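You operate a simulated robot arm through the tools that you are given. There is no shell and no other tool. Be economical: measure what you need, move in short steps, check, and stop when the job is done.

You are at the controls of a simulated robot arm. One attempt, no reset.

TASK
Wind all the purple cord onto the white spool and sort it by length.
Fine: press the orange ZERO button once first, cord lever to FEED, crank till the tail is in, lever back to OFF; the white spool goes on the spot marked with the length that the counter tells. The other spools stay.

The check looks at the end state, three seconds after you hand in, the way a careful person would. Anything else that was tipped, shoved, dropped, spilled or broken makes it a failure.

THE ROBOT
A 6-joint arm with a two-finger parallel gripper, fixed in place. Base frame: the origin is at the foot of the arm, x ahead of it, y to its left, z up; the work surface is at about z = 812. Lengths are in mm, angles in degrees, forces in N, time in s.
With the tool pointing down near the work surface it reaches from about 360 to 820 mm from the base axis. Its first joint turns from -166.0 to 166.0 degrees. Payload 3.91 kg.
The TCP is the grasp point between the finger pads, 30 mm short of the fingertips. In the tool frame z runs along the fingers and y along their closing line. The gripper opens to 110 mm. The fingers are 20 mm wide and 10 mm thick; the gripper's body (48 by 112 mm) begins 55 mm behind the TCP.
Orientation is that of the tool frame in the base frame, as [roll, pitch, yaw] about the fixed x, y, z axes, in that order (R = Rz(yaw) Ry(pitch) Rx(roll)). With the fingers straight down and closing along the base's y, the tool's x points along the base's -x, its y along +y and its z along -z.

THE INTERFACE
- The arm moves only by the tool drive_tool. Its arguments are lists of equal length, an entry for each row: "xyz": the shift along the tool's x, y, z in units of 25 mm (1.0 is 25 mm), a list of three; "angular": the turn, a rotation vector about the tool's x, y, z in units of 4 degrees (1.0 is 4 degrees), a list of three. In form: {"xyz": [[tx, ty, tz], ...], "angular": [[wx, wy, wz], ...]}. A call has 1 to 10 rows; each row shifts and turns the commanded pose from where the row before left it, along the tool's axes as they then stand. "grip" is the finger opening in mm, from 0 to 110, set as the call begins (left out, the last holds). A call with a number of a shift or a turn outside -1 to 1 is refused whole. A row lasts 0.2 s, in which the tool goes at most 50 mm and 8.6 degrees; a call with a longer step from one row to the next is refused whole, and so is a gripper value outside its range. Where a pose cannot be reached the arm comes as near as it can. A force on the tool above 40 N (or 10 N above the force at the start of the call, whichever is more), or a blocked arm, ends the call early, and 0.2 s more pass. The fingers move at their own pace (about 45 mm/s each) and stop on an object; they squeeze with about 26 N. The grip force told is the motor's: it shows also when the fingers shut on nothing. Time passes only in rows, and 0.2 s behind the last, so rows that do not move let the fingers close. It gives the time, the measured TCP pose, the force on the tool (base axes), the opening and the grip force at its end, in the units of the frame above (readings bear some noise), and new pictures: "show" is both (left out), scene, wrist or none.
- Cameras (640 x 400 px; columns grow to the right, rows downward): "scene" is fixed at [220.1, 502, 1544.8]; the picture's right is [-0.25, -0.97, 0.00], its down [-0.92, 0.23, -0.33] and it looks along [0.32, -0.08, -0.94] (base axes); focal length 223 px, centre (320, 200). "wrist" rides on the gripper at [77, 7, -115] in the tool frame; the picture's right is [-0.09, 1.00, 0.00], its down [-0.80, -0.07, -0.59] and it looks along [-0.59, -0.05, 0.80] (tool axes); focal length 270 px, centre (320, 200). There is no depth. A picture from a camera that has moved, and an enlarged one, comes with that camera's place and axes in the base frame and with its lens.
- slide_trunk(by): slides the trunk up (or, below 0, down) by that many mm; the arm rides with it, the base frame stays. It gives what a move gives, with no picture.
- inspect(camera, box): a new picture of the part [left, top, right, bottom] of that camera's present view, enlarged. No time passes.
- hand_in(): hands the job in; it is judged then, once.

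Work in short steps. Places have to be worked out from the pictures, the camera data and where the tool is seen: move nearer, look again, correct. Check each grasp and each placing, and mend what went wrong. You have 120 turns and 170 pictures in all, those below and enlarged ones among them. Open the gripper and draw the arm clear of the work before you hand the job in, unless the task says otherwise; then end with one line.

The tools are called after "Emit:" as a command line: name --argument value ..., lists and objects as JSON in quotes. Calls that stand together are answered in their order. drive_tool: Moves the arm, as the interface text tells. Its arguments: {"type":"object","properties":{"xyz":{"type":"array","items":{"type":"array","items":{"type":"number"}}},"angular":{"type":"array","items":{"type":"array","items":{"type":"number"}}},"grip":{"type":"number"},"show":{"type":"string","enum":["both","scene","wrist","none"]}},"required":["xyz","angular"]} The other tools are called the same way: slide_trunk (by) slides the trunk up or down; inspect (camera, box) takes an enlarged picture of a part of a camera's view; hand_in () hands the job in.

At the start:

```text
time_s: 0.0
ee_pos: [478.8, 300.2, 1215.3]
orientation: [-180.0, 0.0, 179.9]
contact_force: [1.2, 0.1, -0.3]
width: 110.3
finger_force: 0.2
trunk travel left (down, up): [-550.0, 60.0]
```

scene: 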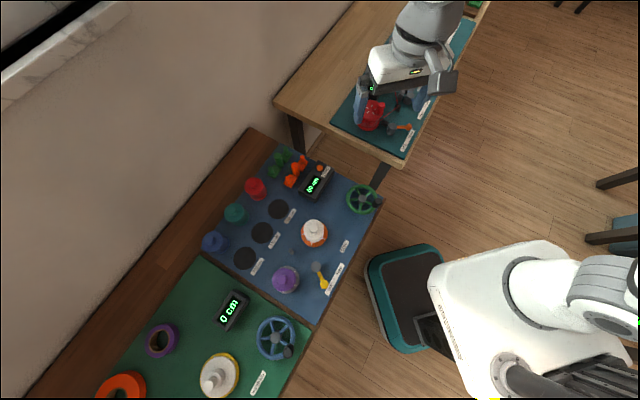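
wrist: 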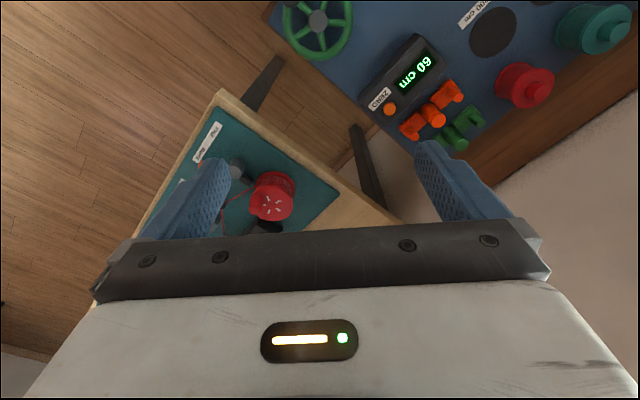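

I'll take enlarged looks at the bench before moving anything.

Emit:
inspect --camera "scene" --box '[190, 130, 390, 255]'

Emit:
inspect --camera "scene" --box '[190, 220, 390, 345]'

Emit:
inspect --camera "wrist" --box '[270, 0, 640, 230]'

```text
3.20 times, centred on (290, 192) of scene
camera zoom: at [220.1, 502.0, 1544.8], right [-0.25, -0.97, 0.0], down [-0.92, 0.23, -0.33], along [0.32, -0.08, -0.94], focal length 713 px, centre (416, 224)
```

zoom: 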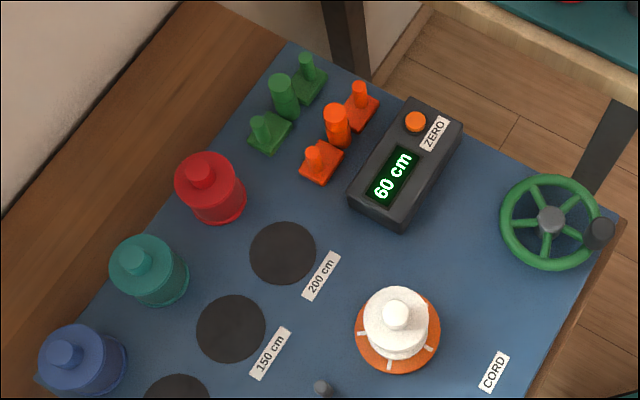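

```text
3.20 times, centred on (290, 282) of scene
camera zoom: at [220.1, 502.0, 1544.8], right [-0.25, -0.97, 0.0], down [-0.92, 0.23, -0.33], along [0.32, -0.08, -0.94], focal length 713 px, centre (416, -64)
```

zoom: 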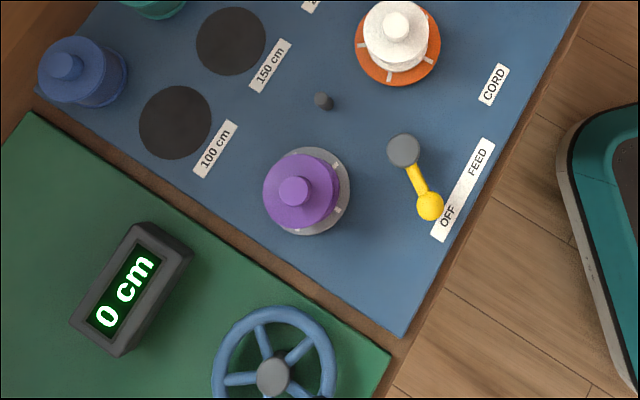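

```text
1.73 times, centred on (455, 115) of wrist
camera zoom: at [401.1, 306.0, 1331.2], right [0.09, 1.0, 0.0], down [0.8, -0.07, 0.59], along [0.59, -0.05, -0.8], focal length 468 px, centre (86, 347)
```

zoom: 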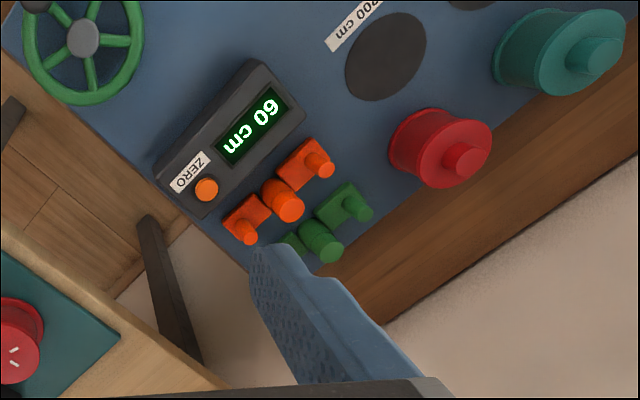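

The blue mat holds the station: white spool on the orange winder near (353,487), purple supply near (242,610), lever near (253,507) with its knob at OFF, crank near (420,309), ZERO button near (566,413). I move above the button with fingers closed and look with the wrist camera.

Emit:
drive_tool --xyz '[[-0.38, 0.5, 0.8], [-0.38, 0.5, 0.8], [-0.38, 0.5, 0.8], [-0.38, 0.5, 0.8], [-0.38, 0.5, 0.8], [-0.38, 0.5, 0.8], [-0.38, 0.5, 0.8], [-0.38, 0.5, 0.8], [-0.38, 0.5, 0.8]]' --angular '[[0, 0, 0], [0, 0, 0], [0, 0, 0], [0, 0, 0], [0, 0, 0], [0, 0, 0], [0, 0, 0], [0, 0, 0], [0, 0, 0]]' --grip 0

```text
time_s: 2.0
ee_pos: [565.3, 412.2, 1036.2]
orientation: [-180.0, 0.0, -180.0]
contact_force: [-0.5, -0.1, -0.7]
width: 0.1
finger_force: 25.9
trunk travel left (down, up): [-550.0, 60.0]
camera wrist: at [486.9, 418.9, 1150.5], right [0.09, 1.0, 0.0], down [0.8, -0.07, 0.59], along [0.59, -0.05, -0.8], focal length 270 px, centre (320, 200)
```

scene: 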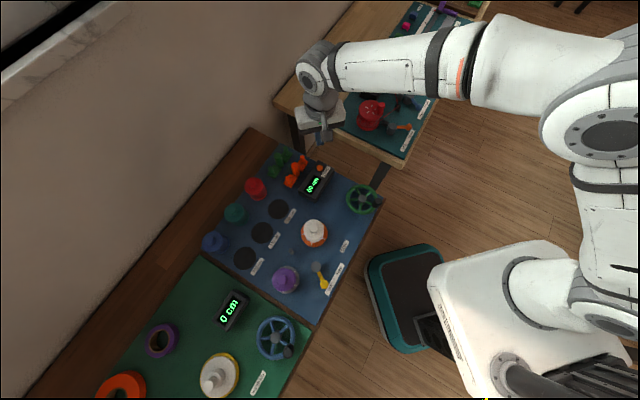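
wrist: 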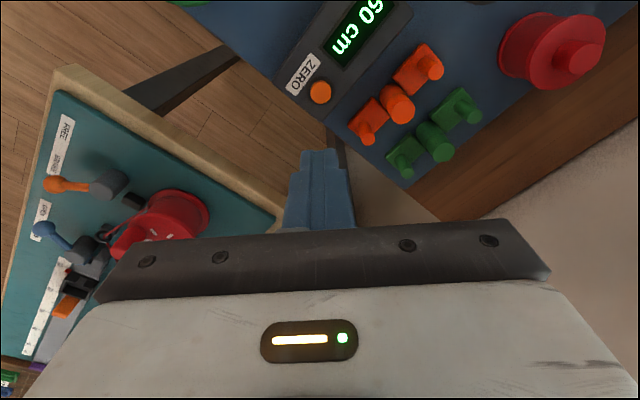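

Wrist and scene rays agree on the button at about (563,412,860). I descend to just above it.

Emit:
drive_tool --xyz '[[0.08, 0, 0.9], [0, 0, 0.9], [0, 0, 0.9], [0, 0, 0.9], [0, 0, 0.9], [0, 0, 0.5]]' --angular '[[0, 0, 0], [0, 0, 0], [0, 0, 0], [0, 0, 0], [0, 0, 0], [0, 0, 0]]'

Emit:
inspect --camera "scene" --box '[240, 120, 400, 220]'

```text
time_s: 3.4
ee_pos: [562.4, 410.9, 910.6]
orientation: [180.0, 0.0, -179.9]
contact_force: [0.3, -0.3, 0.2]
width: 0.3
finger_force: 25.6
trunk travel left (down, up): [-550.0, 60.0]
camera wrist: at [484.6, 418.6, 1026.0], right [0.09, 1.0, 0.0], down [0.8, -0.07, 0.59], along [0.59, -0.05, -0.8], focal length 270 px, centre (320, 200)
```

scene: 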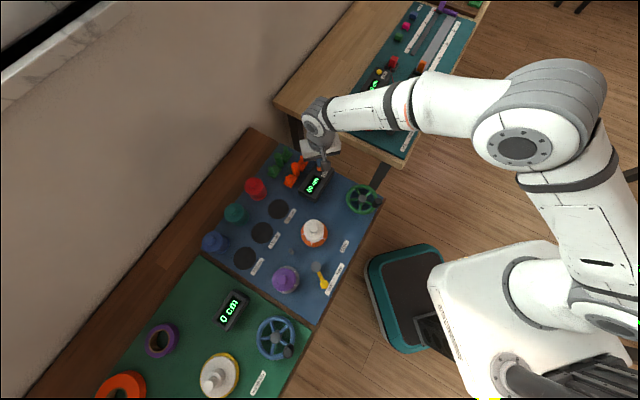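
wrist: 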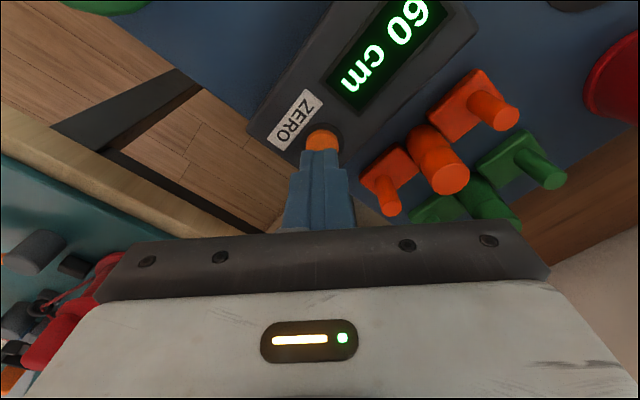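

```text
4.00 times, centred on (320, 170) of scene
camera zoom: at [220.1, 502.0, 1544.8], right [-0.25, -0.97, 0.0], down [-0.92, 0.23, -0.33], along [0.32, -0.08, -0.94], focal length 892 px, centre (320, 320)
```

zoom: 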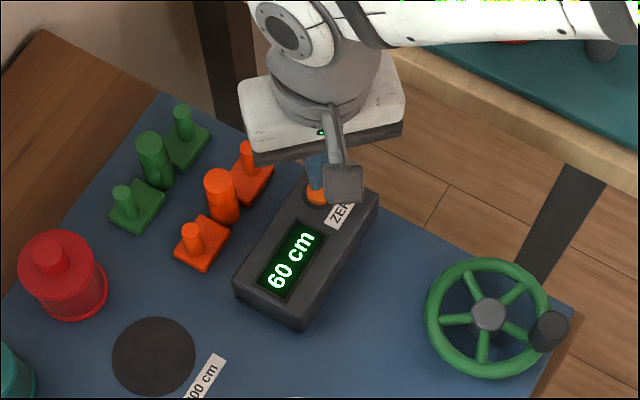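

Fingertips are about 20 mm above the button, laterally on it. Press down in small steps.

Emit:
drive_tool --xyz '[[0.06, 0.06, 0.3], [0, 0, 0.2], [0, 0, 0.15], [0, 0, 0.15]]' --angular '[[0, 0, 0], [0, 0, 0], [0, 0, 0], [0, 0, 0]]'

```text
time_s: 4.4
ee_pos: [561.6, 413.2, 890.6]
orientation: [-179.9, 0.1, -180.0]
contact_force: [-0.5, 0.0, 1.8]
width: 0.0
finger_force: 25.6
trunk travel left (down, up): [-550.0, 60.0]
camera wrist: at [483.1, 419.9, 1006.3], right [0.09, 1.0, 0.0], down [0.8, -0.07, 0.59], along [0.59, -0.05, -0.8], focal length 270 px, centre (320, 200)
```

scene: 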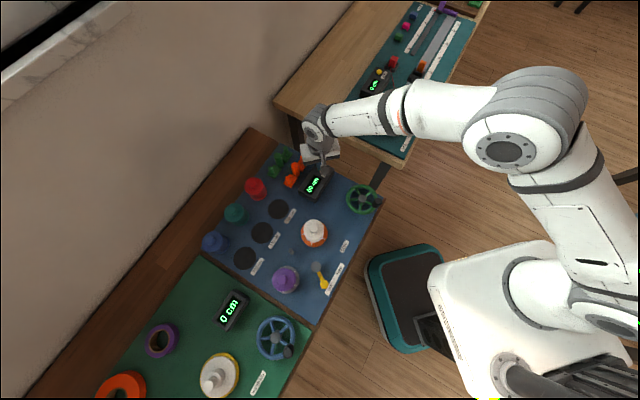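
wrist: 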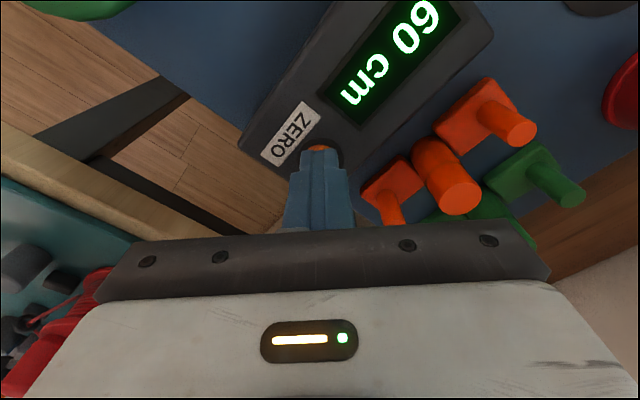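

Contact is just beginning (1.8 N). Press further, 2 mm at a time.

Emit:
drive_tool --xyz '[[0, 0, 0.1], [0, 0, 0.1], [0, 0, 0.1]]' --angular '[[0, 0, 0], [0, 0, 0], [0, 0, 0]]' --show "wrist"

```text
time_s: 5.2
ee_pos: [559.9, 413.5, 884.2]
orientation: [179.9, 0.3, 179.9]
contact_force: [-1.1, -1.2, 15.7]
width: 0.0
finger_force: 26.1
trunk travel left (down, up): [-550.0, 60.0]
camera wrist: at [482.7, 419.6, 1000.8], right [0.09, 1.0, 0.0], down [0.8, -0.07, 0.6], along [0.59, -0.05, -0.8], focal length 270 px, centre (320, 200)
```

wrist: 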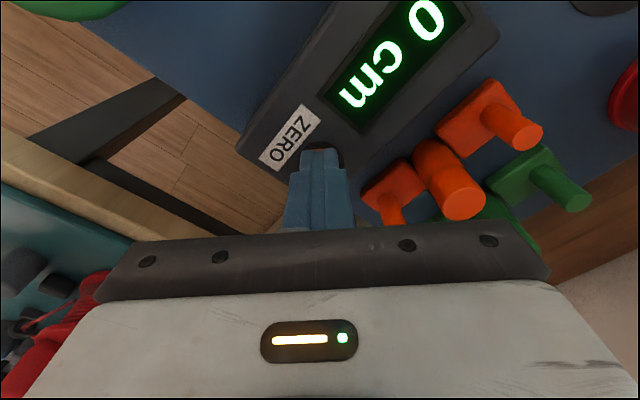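

Counter reads 0 cm. Raise and travel towards the lever.

Emit:
drive_tool --xyz '[[0, 0, -1], [0, 0, -1], [0.3, 0, -1], [1, 0.2, -1], [1, 0.2, -1], [1, 0.2, 0], [1, 0.2, 0], [1, 0.2, 0], [1, 0.2, 0], [1, 0.2, 0]]' --angular '[[0, 0, 0], [0, 0, 0], [0, 0, 0], [0, 0, 0], [0, 0, 0], [0, 0, 0], [0, 0, 0], [0, 0, 0], [0, 0, 0], [0, 0, 0]]' --show "none"

Emit:
drive_tool --xyz '[[1, 0.3, 0], [1, 0.3, 0], [1, 0.3, 0], [1, 0.3, 0], [1, 0.3, 0], [1, 0.3, 0]]' --angular '[[0, 0, 0], [0, 0, 0], [0, 0, 0], [0, 0, 0], [0, 0, 0], [0, 0, 0]]'

Emit:
inspect --camera "scene" --box '[260, 220, 380, 300]'

```text
time_s: 7.4
ee_pos: [378.0, 447.4, 1008.8]
orientation: [179.9, 0.0, -180.0]
contact_force: [0.2, -0.7, 0.2]
width: 0.2
finger_force: 26.3
trunk travel left (down, up): [-550.0, 60.0]
```

```text
time_s: 8.8
ee_pos: [229.3, 494.0, 1007.5]
orientation: [-180.0, 0.0, -179.9]
contact_force: [0.3, -0.1, -0.6]
width: 0.0
finger_force: 25.7
trunk travel left (down, up): [-550.0, 60.0]
camera wrist: at [150.7, 499.8, 1123.2], right [0.09, 1.0, 0.0], down [0.8, -0.07, 0.59], along [0.59, -0.05, -0.8], focal length 270 px, centre (320, 200)
```

scene: 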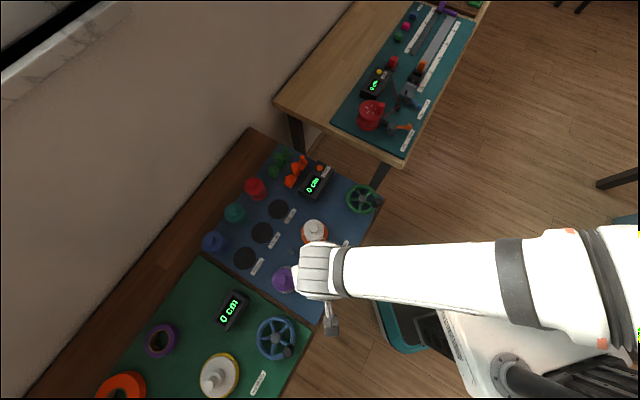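
wrist: 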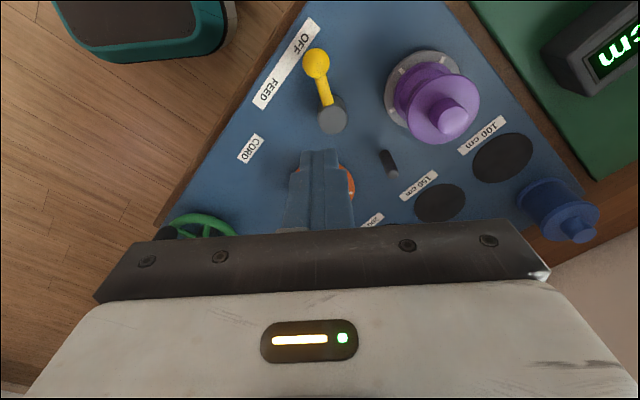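

```text
5.00 times, centred on (320, 260) of scene
camera zoom: at [220.1, 502.0, 1544.8], right [-0.25, -0.97, 0.0], down [-0.92, 0.23, -0.33], along [0.32, -0.08, -0.94], focal length 1114 px, centre (320, -100)
```

zoom: 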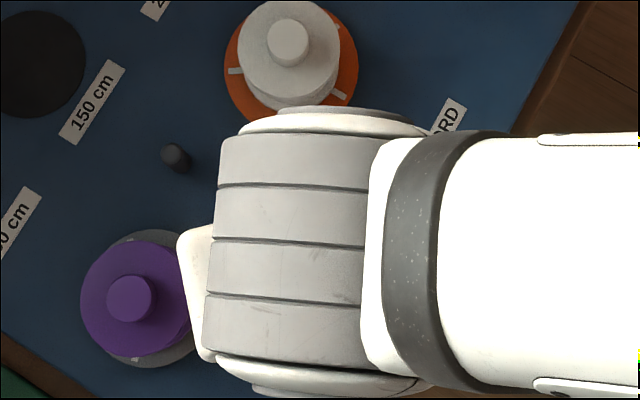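

The ball of the lever is at about (198,493,840), pivot about (253,506); FEED lies about 60° counter-clockwise (seen from above) around it. I come down to just above the ball with the gripper partly open.

Emit:
drive_tool --xyz '[[0.25, 0, 0.95], [0.25, 0, 0.95], [0.25, 0, 0.95], [0.25, 0, 0.95], [0.25, 0, 0.95]]' --angular '[[0, 0, 0], [0, 0, 0], [0, 0, 0], [0, 0, 0], [0, 0, 0]]' --grip 56 --show "wrist"

```text
time_s: 10.0
ee_pos: [196.2, 493.1, 890.3]
orientation: [179.9, 0.0, -180.0]
contact_force: [0.5, -0.7, 0.6]
width: 56.2
finger_force: 0.2
trunk travel left (down, up): [-550.0, 60.0]
camera wrist: at [120.1, 499.7, 1004.5], right [0.09, 1.0, 0.0], down [0.8, -0.07, 0.59], along [0.59, -0.05, -0.8], focal length 270 px, centre (320, 200)
```

wrist: 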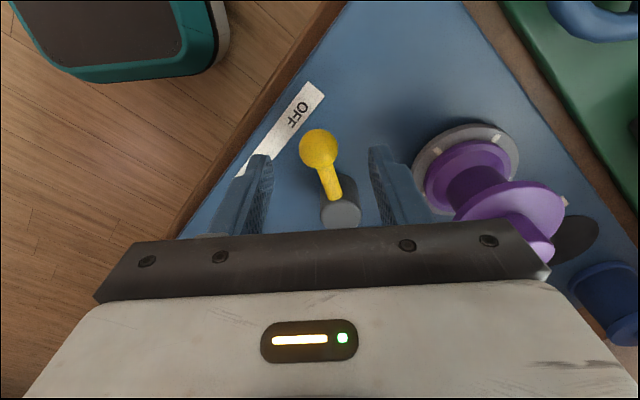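

Ball lies at about (199,492), centred between the fingers. Lower to z≈849 and close.

Emit:
drive_tool --xyz '[[-0.1, 0, 0.8], [0, 0, 0.8]]' --angular '[[0, 0, 0], [0, 0, 0]]' --show "none"

Emit:
drive_tool --xyz '[[0, 0, 0], [0, 0, 0], [0, 0, 0]]' --angular '[[0, 0, 0], [0, 0, 0], [0, 0, 0]]' --grip 10 --show "wrist"

```text
time_s: 10.6
ee_pos: [200.9, 492.5, 849.1]
orientation: [-179.9, -0.1, 179.9]
contact_force: [-0.6, 0.1, -0.8]
width: 55.8
finger_force: 0.2
trunk travel left (down, up): [-550.0, 60.0]
```

```text
time_s: 11.4
ee_pos: [200.4, 491.8, 847.9]
orientation: [-179.9, 0.0, -179.9]
contact_force: [-1.0, -4.4, -2.4]
width: 25.6
finger_force: 41.6
trunk travel left (down, up): [-550.0, 60.0]
camera wrist: at [122.1, 498.9, 964.1], right [0.09, 1.0, 0.0], down [0.8, -0.07, 0.59], along [0.59, -0.05, -0.8], focal length 270 px, centre (320, 200)
```

wrist: 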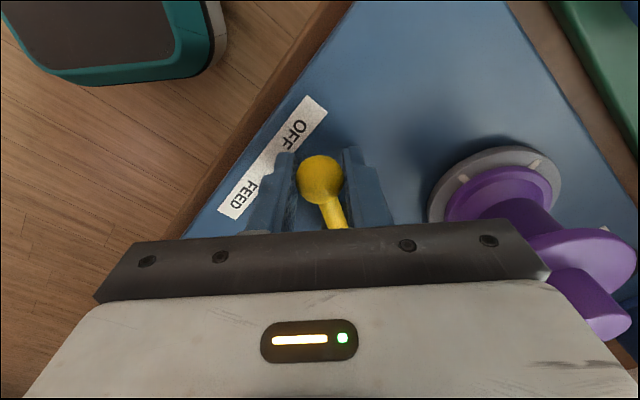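

The ball is gripped (25.6 mm). Now swing it about the pivot, first 8 steps of 4°.

Emit:
drive_tool --xyz '[[-0.035, -0.152, 0], [-0.035, -0.152, 0], [-0.035, -0.152, 0], [-0.035, -0.152, 0], [-0.035, -0.152, 0], [-0.035, -0.152, 0], [-0.035, -0.152, 0], [-0.035, -0.152, 0]]' --angular '[[0, 0, -1], [0, 0, -1], [0, 0, -1], [0, 0, -1], [0, 0, -1], [0, 0, -1], [0, 0, -1], [0, 0, -1]]' --show "wrist"

```text
time_s: 13.2
ee_pos: [212.8, 465.8, 848.2]
orientation: [180.0, 0.1, -148.0]
contact_force: [-2.7, -0.4, -11.4]
width: 25.7
finger_force: 45.0
trunk travel left (down, up): [-550.0, 60.0]
camera wrist: at [144.5, 430.9, 964.1], right [-0.46, 0.89, 0.0], down [0.72, 0.37, 0.59], along [0.53, 0.27, -0.8], focal length 270 px, centre (320, 200)
```

wrist: 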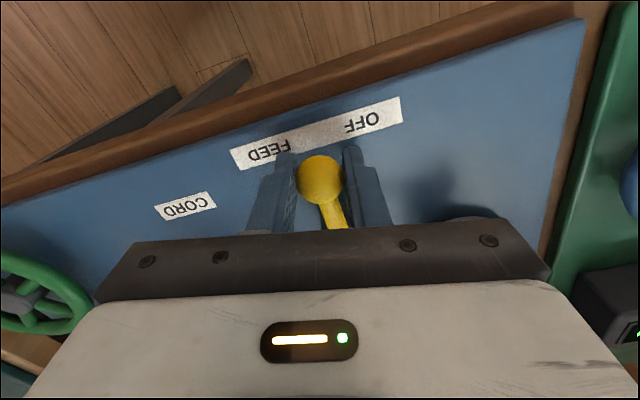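

Halfway to FEED and tracking well. Continue, watching the force for the end stop.

Emit:
drive_tool --xyz '[[-0.035, -0.152, 0], [-0.035, -0.152, 0], [-0.035, -0.152, 0], [-0.035, -0.152, 0], [-0.035, -0.152, 0], [-0.035, -0.152, 0]]' --angular '[[0, 0, -1], [0, 0, -1], [0, 0, -1], [0, 0, -1], [0, 0, -1], [0, 0, -1]]' --show "wrist"

```text
time_s: 14.6
ee_pos: [233.1, 454.1, 848.5]
orientation: [-180.0, 0.0, -123.8]
contact_force: [-2.7, 10.2, -9.4]
width: 25.5
finger_force: 45.1
trunk travel left (down, up): [-550.0, 60.0]
camera wrist: at [183.7, 393.7, 964.1], right [-0.78, 0.63, 0.0], down [0.51, 0.63, 0.59], along [0.37, 0.46, -0.8], focal length 270 px, centre (320, 200)
```

wrist: 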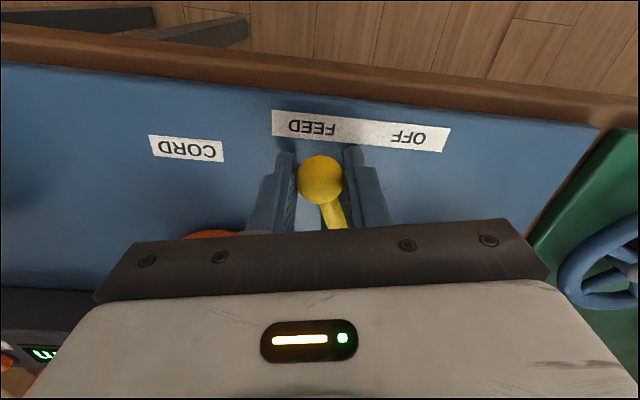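

Near FEED; the force is mostly radial, so I go 3 more steps with slightly more inward bias.

Emit:
drive_tool --xyz '[[-0.09, -0.152, 0], [-0.09, -0.152, 0], [-0.035, -0.152, 0]]' --angular '[[0, 0, -1], [0, 0, -1], [0, 0, -1]]' --show "wrist"

```text
time_s: 15.4
ee_pos: [241.7, 452.0, 848.6]
orientation: [-179.8, -0.2, -111.8]
contact_force: [-32.1, 9.7, -7.8]
width: 25.4
finger_force: 44.6
trunk travel left (down, up): [-550.0, 60.0]
camera wrist: at [205.9, 383.3, 964.4], right [-0.89, 0.45, 0.0], down [0.36, 0.72, 0.59], along [0.27, 0.53, -0.81], focal length 270 px, centre (320, 200)
```

wrist: 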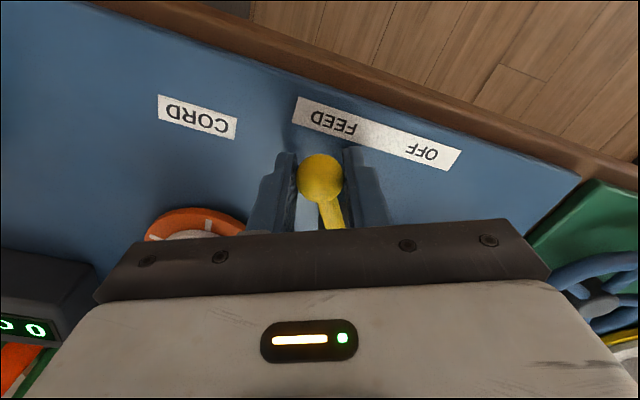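

The end stop is reached (32 N tangential). Release, raise and check the lever and machine.

Emit:
drive_tool --xyz '[[0, 0.1, 0], [0, 0, 0], [0, 0, -0.5], [0, 0, -1], [0, 0, -1], [0, 0, -1], [0, 0, -1], [0, 0, -1]]' --angular '[[0, 0, 0], [0, 0, 0], [0, 0, 0], [0, 0, 0], [0, 0, 0], [0, 0, 0], [0, 0, 0], [0, 0, 0]]' --grip 56 --show "wrist"

```text
time_s: 17.2
ee_pos: [243.1, 452.6, 987.6]
orientation: [-180.0, 0.1, -112.0]
contact_force: [-0.8, 0.4, 0.2]
width: 56.0
finger_force: 0.0
trunk travel left (down, up): [-550.0, 60.0]
camera wrist: at [207.5, 383.0, 1102.2], right [-0.89, 0.45, 0.0], down [0.37, 0.72, 0.59], along [0.27, 0.53, -0.8], focal length 270 px, centre (320, 200)
```

wrist: 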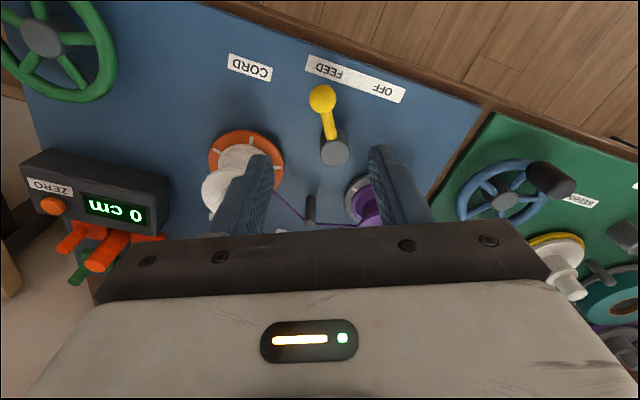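

The lever stands at FEED and the cord is now threaded to the white spool. I move to the crank while turning the tool back to yaw 180.

Emit:
drive_tool --xyz '[[0.246, -0.473, 0], [0.213, -0.488, 0], [0.178, -0.502, 0], [0.142, -0.513, 0], [0.106, -0.522, 0], [0.069, -0.528, 0], [0.033, -0.532, 0], [-0.005, -0.533, 0], [-0.042, -0.531, 0], [-0.079, -0.527, 0]]' --angular '[[0, 0, 1], [0, 0, 1], [0, 0, 1], [0, 0, 1], [0, 0, 1], [0, 0, 1], [0, 0, 1], [0, 0, 1], [0, 0, 1], [0, 0, 1]]' --show "none"

Emit:
drive_tool --xyz '[[-0.116, -0.52, 0], [-0.151, -0.511, 0], [-0.187, -0.499, 0], [-0.221, -0.485, 0], [-0.254, -0.468, 0], [-0.286, -0.449, 0], [-0.317, -0.428, 0]]' --angular '[[0, 0, 1], [0, 0, 1], [0, 0, 1], [0, 0, 1], [0, 0, 1], [0, 0, 1], [0, 0, 1]]'

Emit:
inspect --camera "scene" --box '[240, 160, 400, 260]'

```text
time_s: 19.4
ee_pos: [329.9, 349.3, 986.9]
orientation: [179.9, 0.0, -152.0]
contact_force: [0.2, -0.5, 0.2]
width: 56.0
finger_force: 0.1
trunk travel left (down, up): [-550.0, 60.0]
```

```text
time_s: 21.0
ee_pos: [392.1, 280.5, 985.9]
orientation: [-180.0, 0.0, 180.0]
contact_force: [-0.1, -0.8, 0.6]
width: 56.0
finger_force: 0.2
trunk travel left (down, up): [-550.0, 60.0]
camera wrist: at [312.9, 287.0, 1101.8], right [0.09, 1.0, 0.0], down [0.8, -0.07, 0.59], along [0.59, -0.05, -0.8], focal length 270 px, centre (320, 200)
```

scene: 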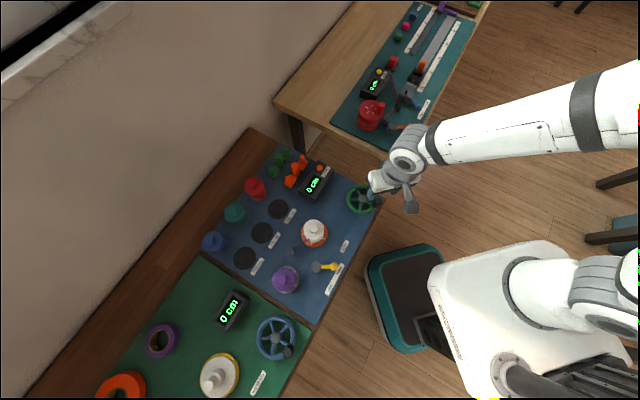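
wrist: 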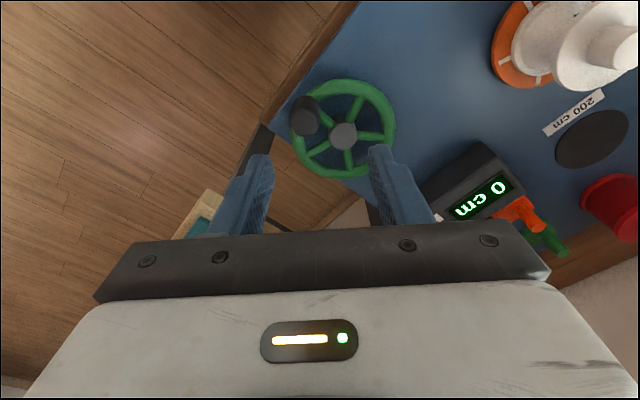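

```text
4.00 times, centred on (320, 210) of scene
camera zoom: at [220.1, 502.0, 1544.8], right [-0.25, -0.97, 0.0], down [-0.92, 0.23, -0.33], along [0.32, -0.08, -0.94], focal length 892 px, centre (320, 160)
```

zoom: 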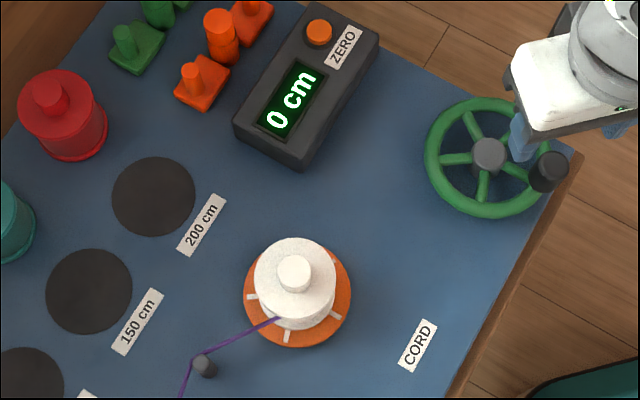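

Triangulated: hub ≈ (428,301,837), crank knob ≈ (395,267,861), radius ≈ 47. Come down above the knob.

Emit:
drive_tool --xyz '[[-0.06, -0.27, 0.8], [-0.06, -0.27, 0.8], [0, 0, 0.8]]' --angular '[[0, 0, 0], [0, 0, 0], [0, 0, 0]]'

Emit:
inspect --camera "scene" --box '[300, 150, 420, 225]'

```text
time_s: 21.8
ee_pos: [392.8, 266.2, 926.8]
orientation: [-180.0, 0.0, 180.0]
contact_force: [-0.1, -0.1, 0.9]
width: 56.0
finger_force: 0.1
trunk travel left (down, up): [-550.0, 60.0]
camera wrist: at [316.1, 273.3, 1041.1], right [0.09, 1.0, 0.0], down [0.8, -0.07, 0.59], along [0.59, -0.05, -0.8], focal length 270 px, centre (320, 200)
```

scene: 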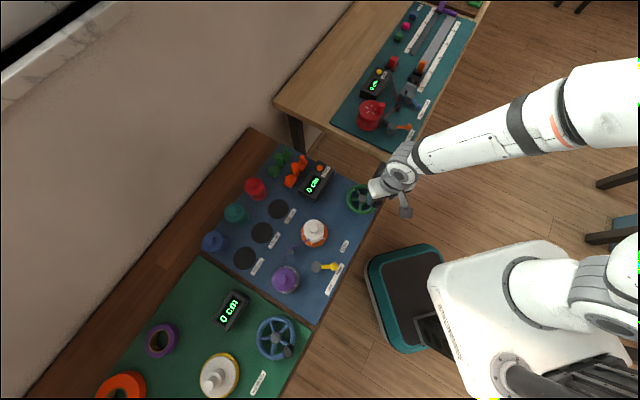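
wrist: 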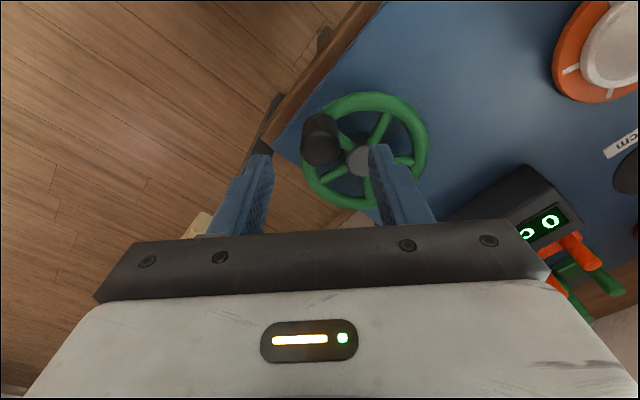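

```text
5.33 times, centred on (360, 188) of scene
camera zoom: at [220.1, 502.0, 1544.8], right [-0.25, -0.97, 0.0], down [-0.92, 0.23, -0.33], along [0.32, -0.08, -0.94], focal length 1189 px, centre (107, 267)
```

zoom: 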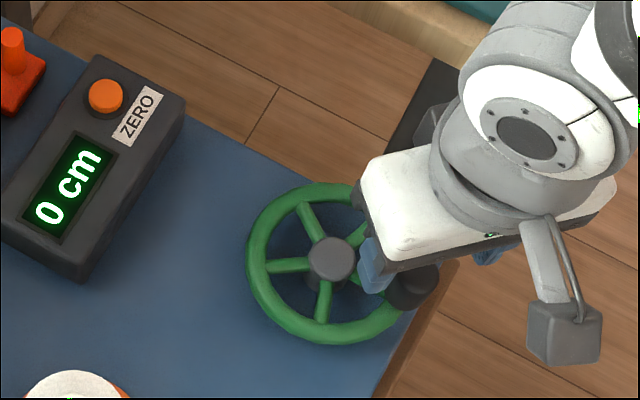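

Knob confirmed at (395,267), top ≈ 879. Lower to TCP z≈877 and close on it.

Emit:
drive_tool --xyz '[[-0.08, 0.02, 0.9], [0, 0, 0.9], [0, 0, 0.2]]' --angular '[[0, 0, 0], [0, 0, 0], [0, 0, 0]]' --show "none"

Emit:
drive_tool --xyz '[[0, 0, 0], [0, 0, 0], [0, 0, 0]]' --angular '[[0, 0, 0], [0, 0, 0], [0, 0, 0]]' --grip 10 --show "wrist"

```text
time_s: 22.6
ee_pos: [396.9, 267.3, 875.4]
orientation: [-180.0, 0.1, 180.0]
contact_force: [-0.5, -0.7, -0.7]
width: 55.9
finger_force: 0.1
trunk travel left (down, up): [-550.0, 60.0]
```

```text
time_s: 23.4
ee_pos: [393.8, 267.7, 874.9]
orientation: [-180.0, 0.1, -180.0]
contact_force: [-1.4, -2.4, -3.1]
width: 25.3
finger_force: 40.6
trunk travel left (down, up): [-550.0, 60.0]
camera wrist: at [317.9, 273.9, 991.7], right [0.09, 1.0, 0.0], down [0.8, -0.07, 0.59], along [0.59, -0.05, -0.8], focal length 270 px, centre (320, 200)
```

wrist: 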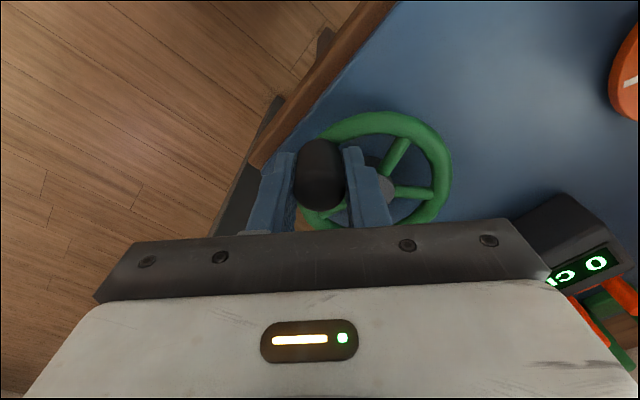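

Knob is gripped (25 mm). Test a quarter-turn clockwise (from above) and look at the counter.

Emit:
drive_tool --xyz '[[0.532, 0.816, 0], [0.052, 0.972, 0], [-0.444, 0.864, 0]]' --angular '[[0, 0, 0], [0, 0, 0], [0, 0, 0]]'

Emit:
inspect --camera "scene" --box '[240, 150, 400, 250]'

```text
time_s: 24.2
ee_pos: [395.2, 333.3, 876.5]
orientation: [-179.9, 0.0, -180.0]
contact_force: [12.3, -12.1, -5.7]
width: 25.0
finger_force: 45.3
trunk travel left (down, up): [-550.0, 60.0]
camera wrist: at [316.4, 339.6, 991.7], right [0.09, 1.0, 0.0], down [0.8, -0.07, 0.59], along [0.59, -0.05, -0.8], focal length 270 px, centre (320, 200)
```

scene: 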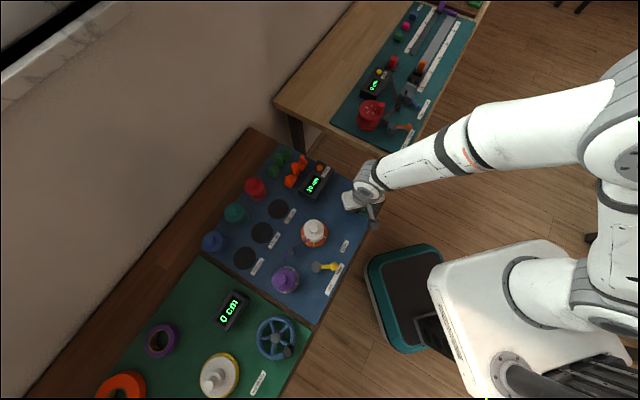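
wrist: 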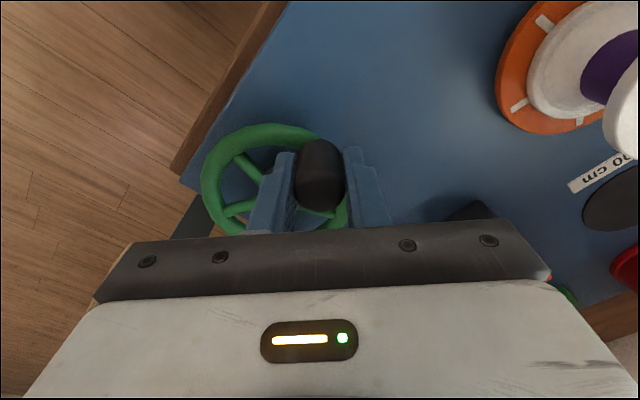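

```text
4.00 times, centred on (320, 200) of scene
camera zoom: at [220.1, 502.0, 1544.8], right [-0.25, -0.97, 0.0], down [-0.92, 0.23, -0.33], along [0.32, -0.08, -0.94], focal length 892 px, centre (320, 200)
```

zoom: 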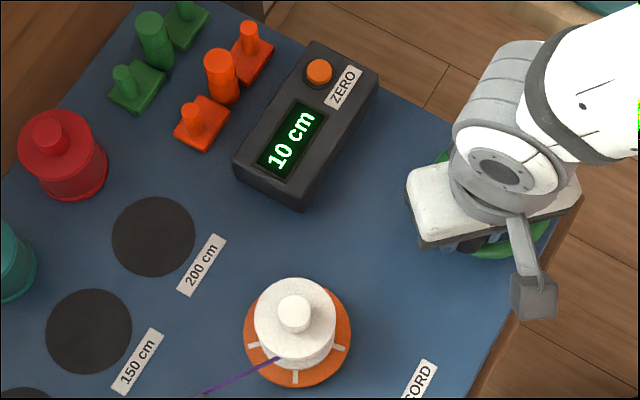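

Counter rose to 10 cm after a quarter turn, so clockwise is right. Continue, correcting the centre by about 3 mm.

Emit:
drive_tool --xyz '[[-0.916, 0.472, 0], [-0.972, 0.052, 0], [-0.864, -0.444, 0], [-0.532, -0.816, 0], [-0.052, -0.972, 0], [0.444, -0.864, 0]]' --angular '[[0, 0, 0], [0, 0, 0], [0, 0, 0], [0, 0, 0], [0, 0, 0], [0, 0, 0]]' --show "scene"

```text
time_s: 25.6
ee_pos: [464.7, 267.3, 876.0]
orientation: [180.0, -0.1, -180.0]
contact_force: [9.0, -9.6, 0.4]
width: 25.1
finger_force: 45.0
trunk travel left (down, up): [-550.0, 60.0]
```

scene: 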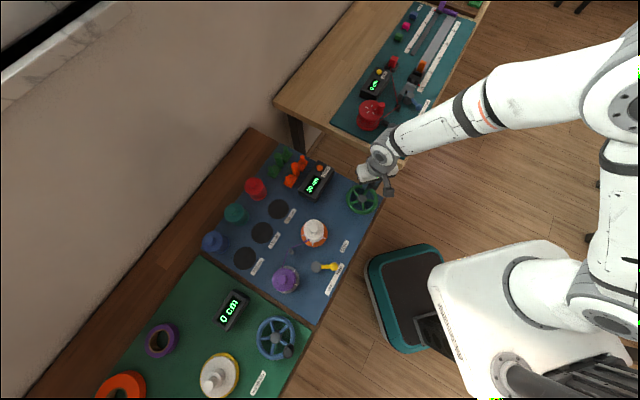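

Centre now ≈ (430,300), radius ≈ 48. Continue another ten steps.

Emit:
drive_tool --xyz '[[0.77, -0.6, 0], [0.99, -0.053, 0], [0.881, 0.453, 0], [0.543, 0.832, 0], [0.053, 0.99, 0], [-0.453, 0.881, 0], [-0.832, 0.543, 0], [-0.99, 0.053, 0], [-0.881, -0.453, 0], [-0.543, -0.832, 0]]' --angular '[[0, 0, 0], [0, 0, 0], [0, 0, 0], [0, 0, 0], [0, 0, 0], [0, 0, 0], [0, 0, 0], [0, 0, 0], [0, 0, 0], [0, 0, 0]]' --show "none"

Emit:
inspect --camera "scene" --box '[250, 150, 390, 300]'

```text
time_s: 27.8
ee_pos: [476.5, 313.4, 876.3]
orientation: [179.9, 0.1, 180.0]
contact_force: [2.6, 0.4, -6.1]
width: 24.7
finger_force: 45.3
trunk travel left (down, up): [-550.0, 60.0]
```

```text
2.67 times, centred on (320, 225) of scene
camera zoom: at [220.1, 502.0, 1544.8], right [-0.25, -0.97, 0.0], down [-0.92, 0.23, -0.33], along [0.32, -0.08, -0.94], focal length 594 px, centre (320, 133)
```

zoom: 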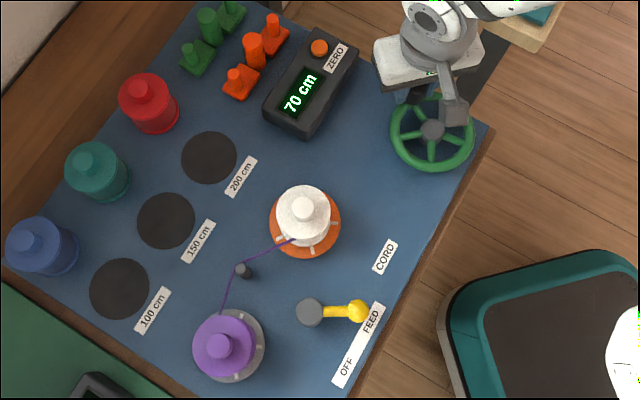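

70 cm and tracking nicely, forces low. Next stretch up to about 100 cm.

Emit:
drive_tool --xyz '[[-0.053, -0.99, 0], [0.453, -0.881, 0], [0.832, -0.543, 0], [0.99, -0.053, 0], [0.881, 0.453, 0], [0.543, 0.832, 0], [0.053, 0.99, 0], [-0.453, 0.881, 0]]' --angular '[[0, 0, 0], [0, 0, 0], [0, 0, 0], [0, 0, 0], [0, 0, 0], [0, 0, 0], [0, 0, 0], [0, 0, 0]]' --show "none"

Emit:
inspect --camera "scene" --box '[250, 150, 390, 300]'

```text
time_s: 29.6
ee_pos: [394.6, 332.9, 876.6]
orientation: [-179.9, 0.0, -180.0]
contact_force: [2.3, -3.1, -5.6]
width: 24.8
finger_force: 45.1
trunk travel left (down, up): [-550.0, 60.0]
```

```text
2.67 times, centred on (320, 225) of scene
camera zoom: at [220.1, 502.0, 1544.8], right [-0.25, -0.97, 0.0], down [-0.92, 0.23, -0.33], along [0.32, -0.08, -0.94], focal length 594 px, centre (320, 133)
```

zoom: 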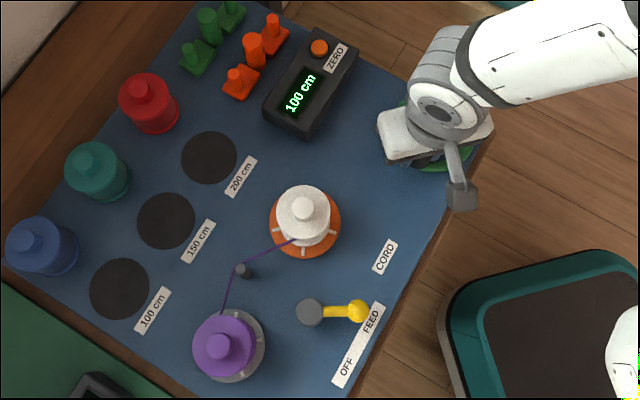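

100 cm and the cord is still running. Continue.

Emit:
drive_tool --xyz '[[-0.832, 0.543, 0], [-0.99, 0.053, 0], [-0.881, -0.453, 0], [-0.543, -0.832, 0], [-0.053, -0.99, 0], [0.453, -0.881, 0], [0.832, -0.543, 0], [0.99, -0.053, 0], [0.881, 0.453, 0], [0.543, 0.832, 0]]' --angular '[[0, 0, 0], [0, 0, 0], [0, 0, 0], [0, 0, 0], [0, 0, 0], [0, 0, 0], [0, 0, 0], [0, 0, 0], [0, 0, 0], [0, 0, 0]]' --show "none"

Emit:
inspect --camera "scene" --box '[250, 150, 390, 300]'

```text
time_s: 31.8
ee_pos: [385.6, 285.1, 876.5]
orientation: [-180.0, 0.0, 180.0]
contact_force: [2.3, 2.1, -12.7]
width: 24.5
finger_force: 44.9
trunk travel left (down, up): [-550.0, 60.0]
```

```text
2.67 times, centred on (320, 225) of scene
camera zoom: at [220.1, 502.0, 1544.8], right [-0.25, -0.97, 0.0], down [-0.92, 0.23, -0.33], along [0.32, -0.08, -0.94], focal length 594 px, centre (320, 133)
```

zoom: 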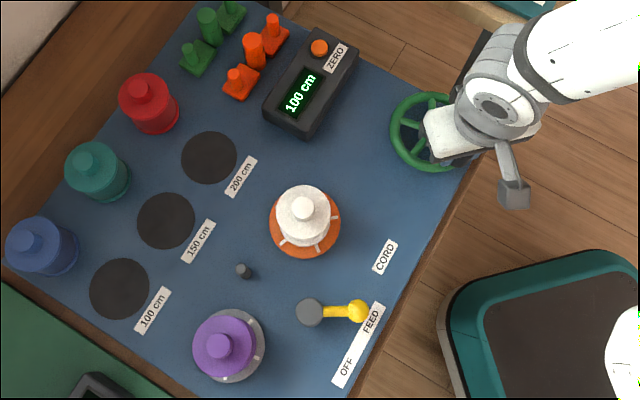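

The counter stopped at 100 cm and the cord is gone between the spools: tail in. Release the crank, rise, and check closely.

Emit:
drive_tool --xyz '[[0, 0, 0], [0, 0, 0], [0, 0, -0.6], [0, 0, -1], [0, 0, -1], [0, 0, -1], [0, 0, -1]]' --angular '[[0, 0, 0], [0, 0, 0], [0, 0, 0], [0, 0, 0], [0, 0, 0], [0, 0, 0], [0, 0, 0]]' --grip 56 --show "wrist"

Emit:
inspect --camera "scene" --box '[260, 210, 360, 300]'

```text
time_s: 33.4
ee_pos: [384.0, 284.4, 991.2]
orientation: [179.9, 0.0, -180.0]
contact_force: [0.0, 0.8, 0.3]
width: 55.7
finger_force: 0.0
trunk travel left (down, up): [-550.0, 60.0]
camera wrist: at [306.5, 291.3, 1107.8], right [0.09, 1.0, 0.0], down [0.8, -0.07, 0.59], along [0.59, -0.05, -0.8], focal length 270 px, centre (320, 200)
```

wrist: 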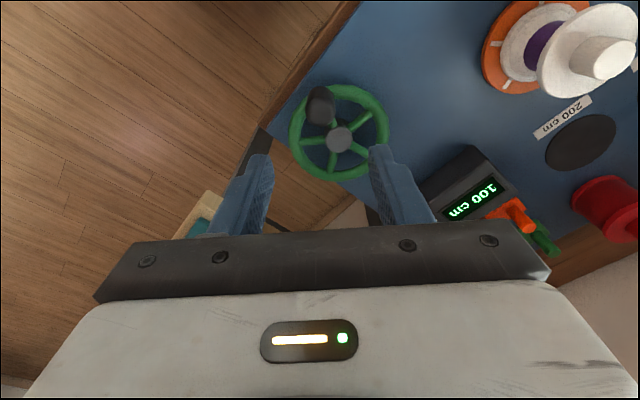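

```text
4.44 times, centred on (310, 255) of scene
camera zoom: at [220.1, 502.0, 1544.8], right [-0.25, -0.97, 0.0], down [-0.92, 0.23, -0.33], along [0.32, -0.08, -0.94], focal length 991 px, centre (364, -44)
```

zoom: 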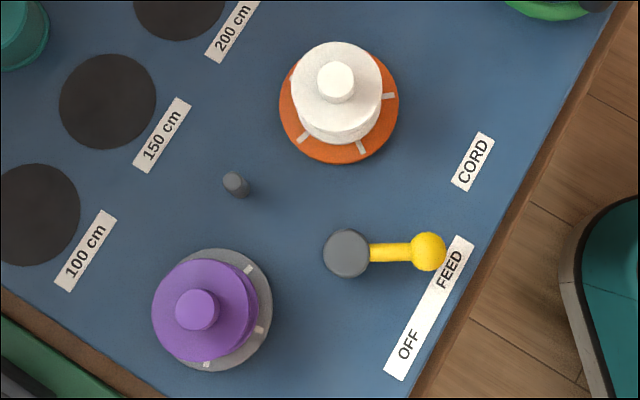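

Tail is wound, counter 100 cm. Now return to the lever with yaw turned so that the fingers straddle the ball again (ball at about (240,452)).

Emit:
drive_tool --xyz '[[0.336, 0.395, 0], [0.308, 0.417, 0], [0.278, 0.438, 0], [0.247, 0.456, 0], [0.214, 0.472, 0], [0.181, 0.486, 0], [0.146, 0.498, 0], [0.111, 0.507, 0], [0.076, 0.513, 0], [0.04, 0.517, 0]]' --angular '[[0, 0, -1], [0, 0, -1], [0, 0, -1], [0, 0, -1], [0, 0, -1], [0, 0, -1], [0, 0, -1], [0, 0, -1], [0, 0, -1], [0, 0, -1]]' --show "none"

Emit:
drive_tool --xyz '[[0.004, 0.519, 0.6], [-0.033, 0.517, 0.6], [-0.069, 0.514, 0.6], [-0.105, 0.508, 0.6], [-0.14, 0.499, 0.6], [-0.174, 0.488, 0.6], [-0.208, 0.475, 0.6]]' --angular '[[0, 0, -1], [0, 0, -1], [0, 0, -1], [0, 0, -1], [0, 0, -1], [0, 0, -1], [0, 0, -1]]' --show "wrist"

```text
time_s: 35.6
ee_pos: [298.9, 383.9, 992.0]
orientation: [179.9, 0.0, -139.9]
contact_force: [0.4, -0.4, -0.2]
width: 56.0
finger_force: 0.0
trunk travel left (down, up): [-550.0, 60.0]
```

```text
time_s: 37.2
ee_pos: [242.1, 452.0, 885.2]
orientation: [180.0, 0.0, -111.8]
contact_force: [0.2, -0.3, -0.2]
width: 55.7
finger_force: 0.0
trunk travel left (down, up): [-550.0, 60.0]
camera wrist: at [205.9, 383.6, 1001.7], right [-0.89, 0.45, 0.0], down [0.36, 0.72, 0.59], along [0.27, 0.53, -0.8], focal length 270 px, centre (320, 200)
```

wrist: 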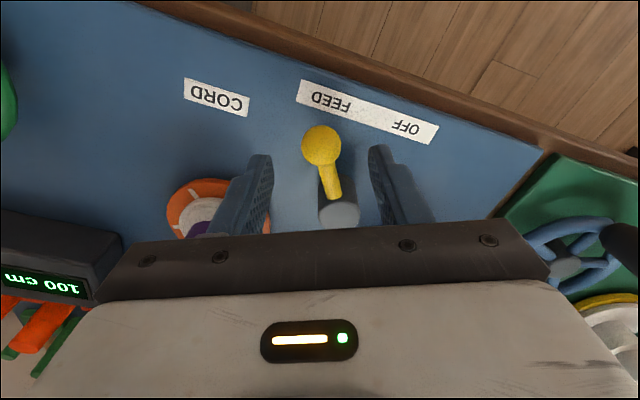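

Ball is centred between the fingers. Lower 37 mm and grip.

Emit:
drive_tool --xyz '[[0, 0, 0.75], [0, 0, 0.75]]' --angular '[[0, 0, 0], [0, 0, 0]]' --show "none"

Emit:
drive_tool --xyz '[[0, 0, 0], [0, 0, 0], [0, 0, 0]]' --angular '[[0, 0, 0], [0, 0, 0], [0, 0, 0]]' --grip 10 --show "none"

Emit:
drive_tool --xyz '[[0.035, 0.152, 0], [0.035, 0.152, 0], [0.035, 0.152, 0], [0.035, 0.152, 0], [0.035, 0.152, 0], [0.035, 0.152, 0], [0.035, 0.152, 0], [0.035, 0.152, 0]]' --angular '[[0, 0, 1], [0, 0, 1], [0, 0, 1], [0, 0, 1], [0, 0, 1], [0, 0, 1], [0, 0, 1], [0, 0, 1]]' --show "wrist"

```text
time_s: 37.8
ee_pos: [241.9, 452.4, 847.4]
orientation: [-180.0, 0.0, -111.9]
contact_force: [-0.9, 0.2, -0.8]
width: 56.0
finger_force: 0.0
trunk travel left (down, up): [-550.0, 60.0]
```

```text
time_s: 38.6
ee_pos: [240.2, 452.1, 848.7]
orientation: [-180.0, 0.0, -112.0]
contact_force: [-8.7, 4.6, -3.4]
width: 25.9
finger_force: 41.9
trunk travel left (down, up): [-550.0, 60.0]
```

```text
time_s: 40.4
ee_pos: [216.0, 465.5, 849.8]
orientation: [179.9, 0.0, -144.1]
contact_force: [15.4, 8.3, -12.7]
width: 25.8
finger_force: 45.0
trunk travel left (down, up): [-550.0, 60.0]
camera wrist: at [148.3, 426.5, 963.8], right [-0.51, 0.86, 0.0], down [0.69, 0.41, 0.59], along [0.51, 0.31, -0.8], focal length 270 px, centre (320, 200)
```

wrist: 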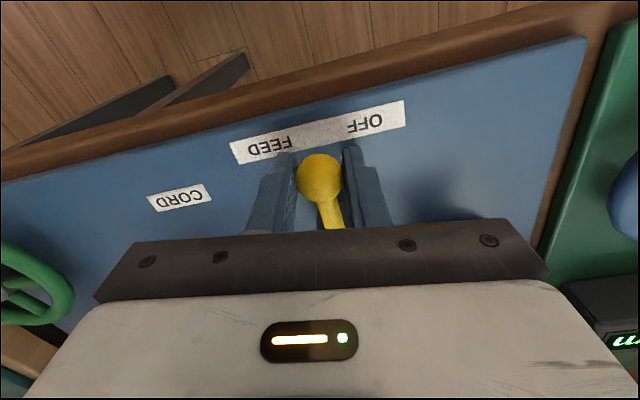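

Swinging well, with some outward bias in my command; correct it and complete the swing to OFF.

Emit:
drive_tool --xyz '[[-0.06, 0.152, 0], [0.02, 0.152, 0], [0.02, 0.152, 0], [0.02, 0.152, 0], [0.02, 0.152, 0], [0.02, 0.152, 0], [0.02, 0.152, 0], [0.02, 0.152, 0]]' --angular '[[0, 0, 1], [0, 0, 1], [0, 0, 1], [0, 0, 1], [0, 0, 1], [0, 0, 1], [0, 0, 1], [0, 0, 1]]' --show "wrist"

```text
time_s: 42.2
ee_pos: [200.4, 491.2, 848.3]
orientation: [-180.0, 0.0, -176.1]
contact_force: [10.1, -1.1, -2.2]
width: 25.5
finger_force: 44.9
trunk travel left (down, up): [-550.0, 60.0]
camera wrist: at [122.8, 493.3, 963.9], right [0.02, 1.0, 0.0], down [0.8, -0.01, 0.59], along [0.59, -0.01, -0.8], focal length 270 px, centre (320, 200)
```

wrist: 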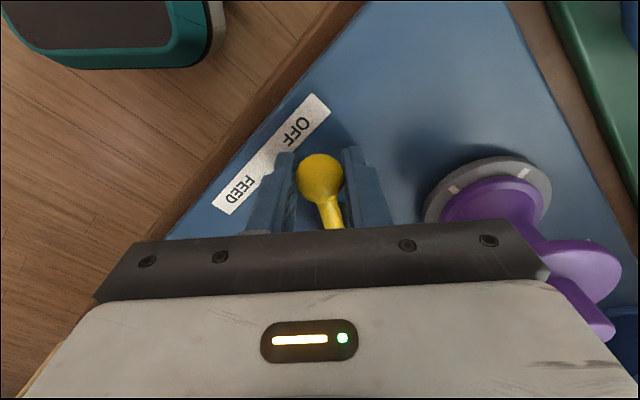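

Almost at the original OFF position; push one or two more steps until the stop is felt.

Emit:
drive_tool --xyz '[[-0.04, 0.152, 0], [0.02, 0.152, 0]]' --angular '[[0, 0, 1], [0, 0, 0]]' --show "none"

```text
time_s: 43.0
ee_pos: [200.6, 492.3, 848.0]
orientation: [-179.1, -0.2, 179.9]
contact_force: [5.6, -15.5, 13.3]
width: 25.4
finger_force: 44.9
trunk travel left (down, up): [-550.0, 60.0]
stopped in row 2: the force on the tool passed its limit (the readings are from after the stop); the commanded pose is now the measured one
```

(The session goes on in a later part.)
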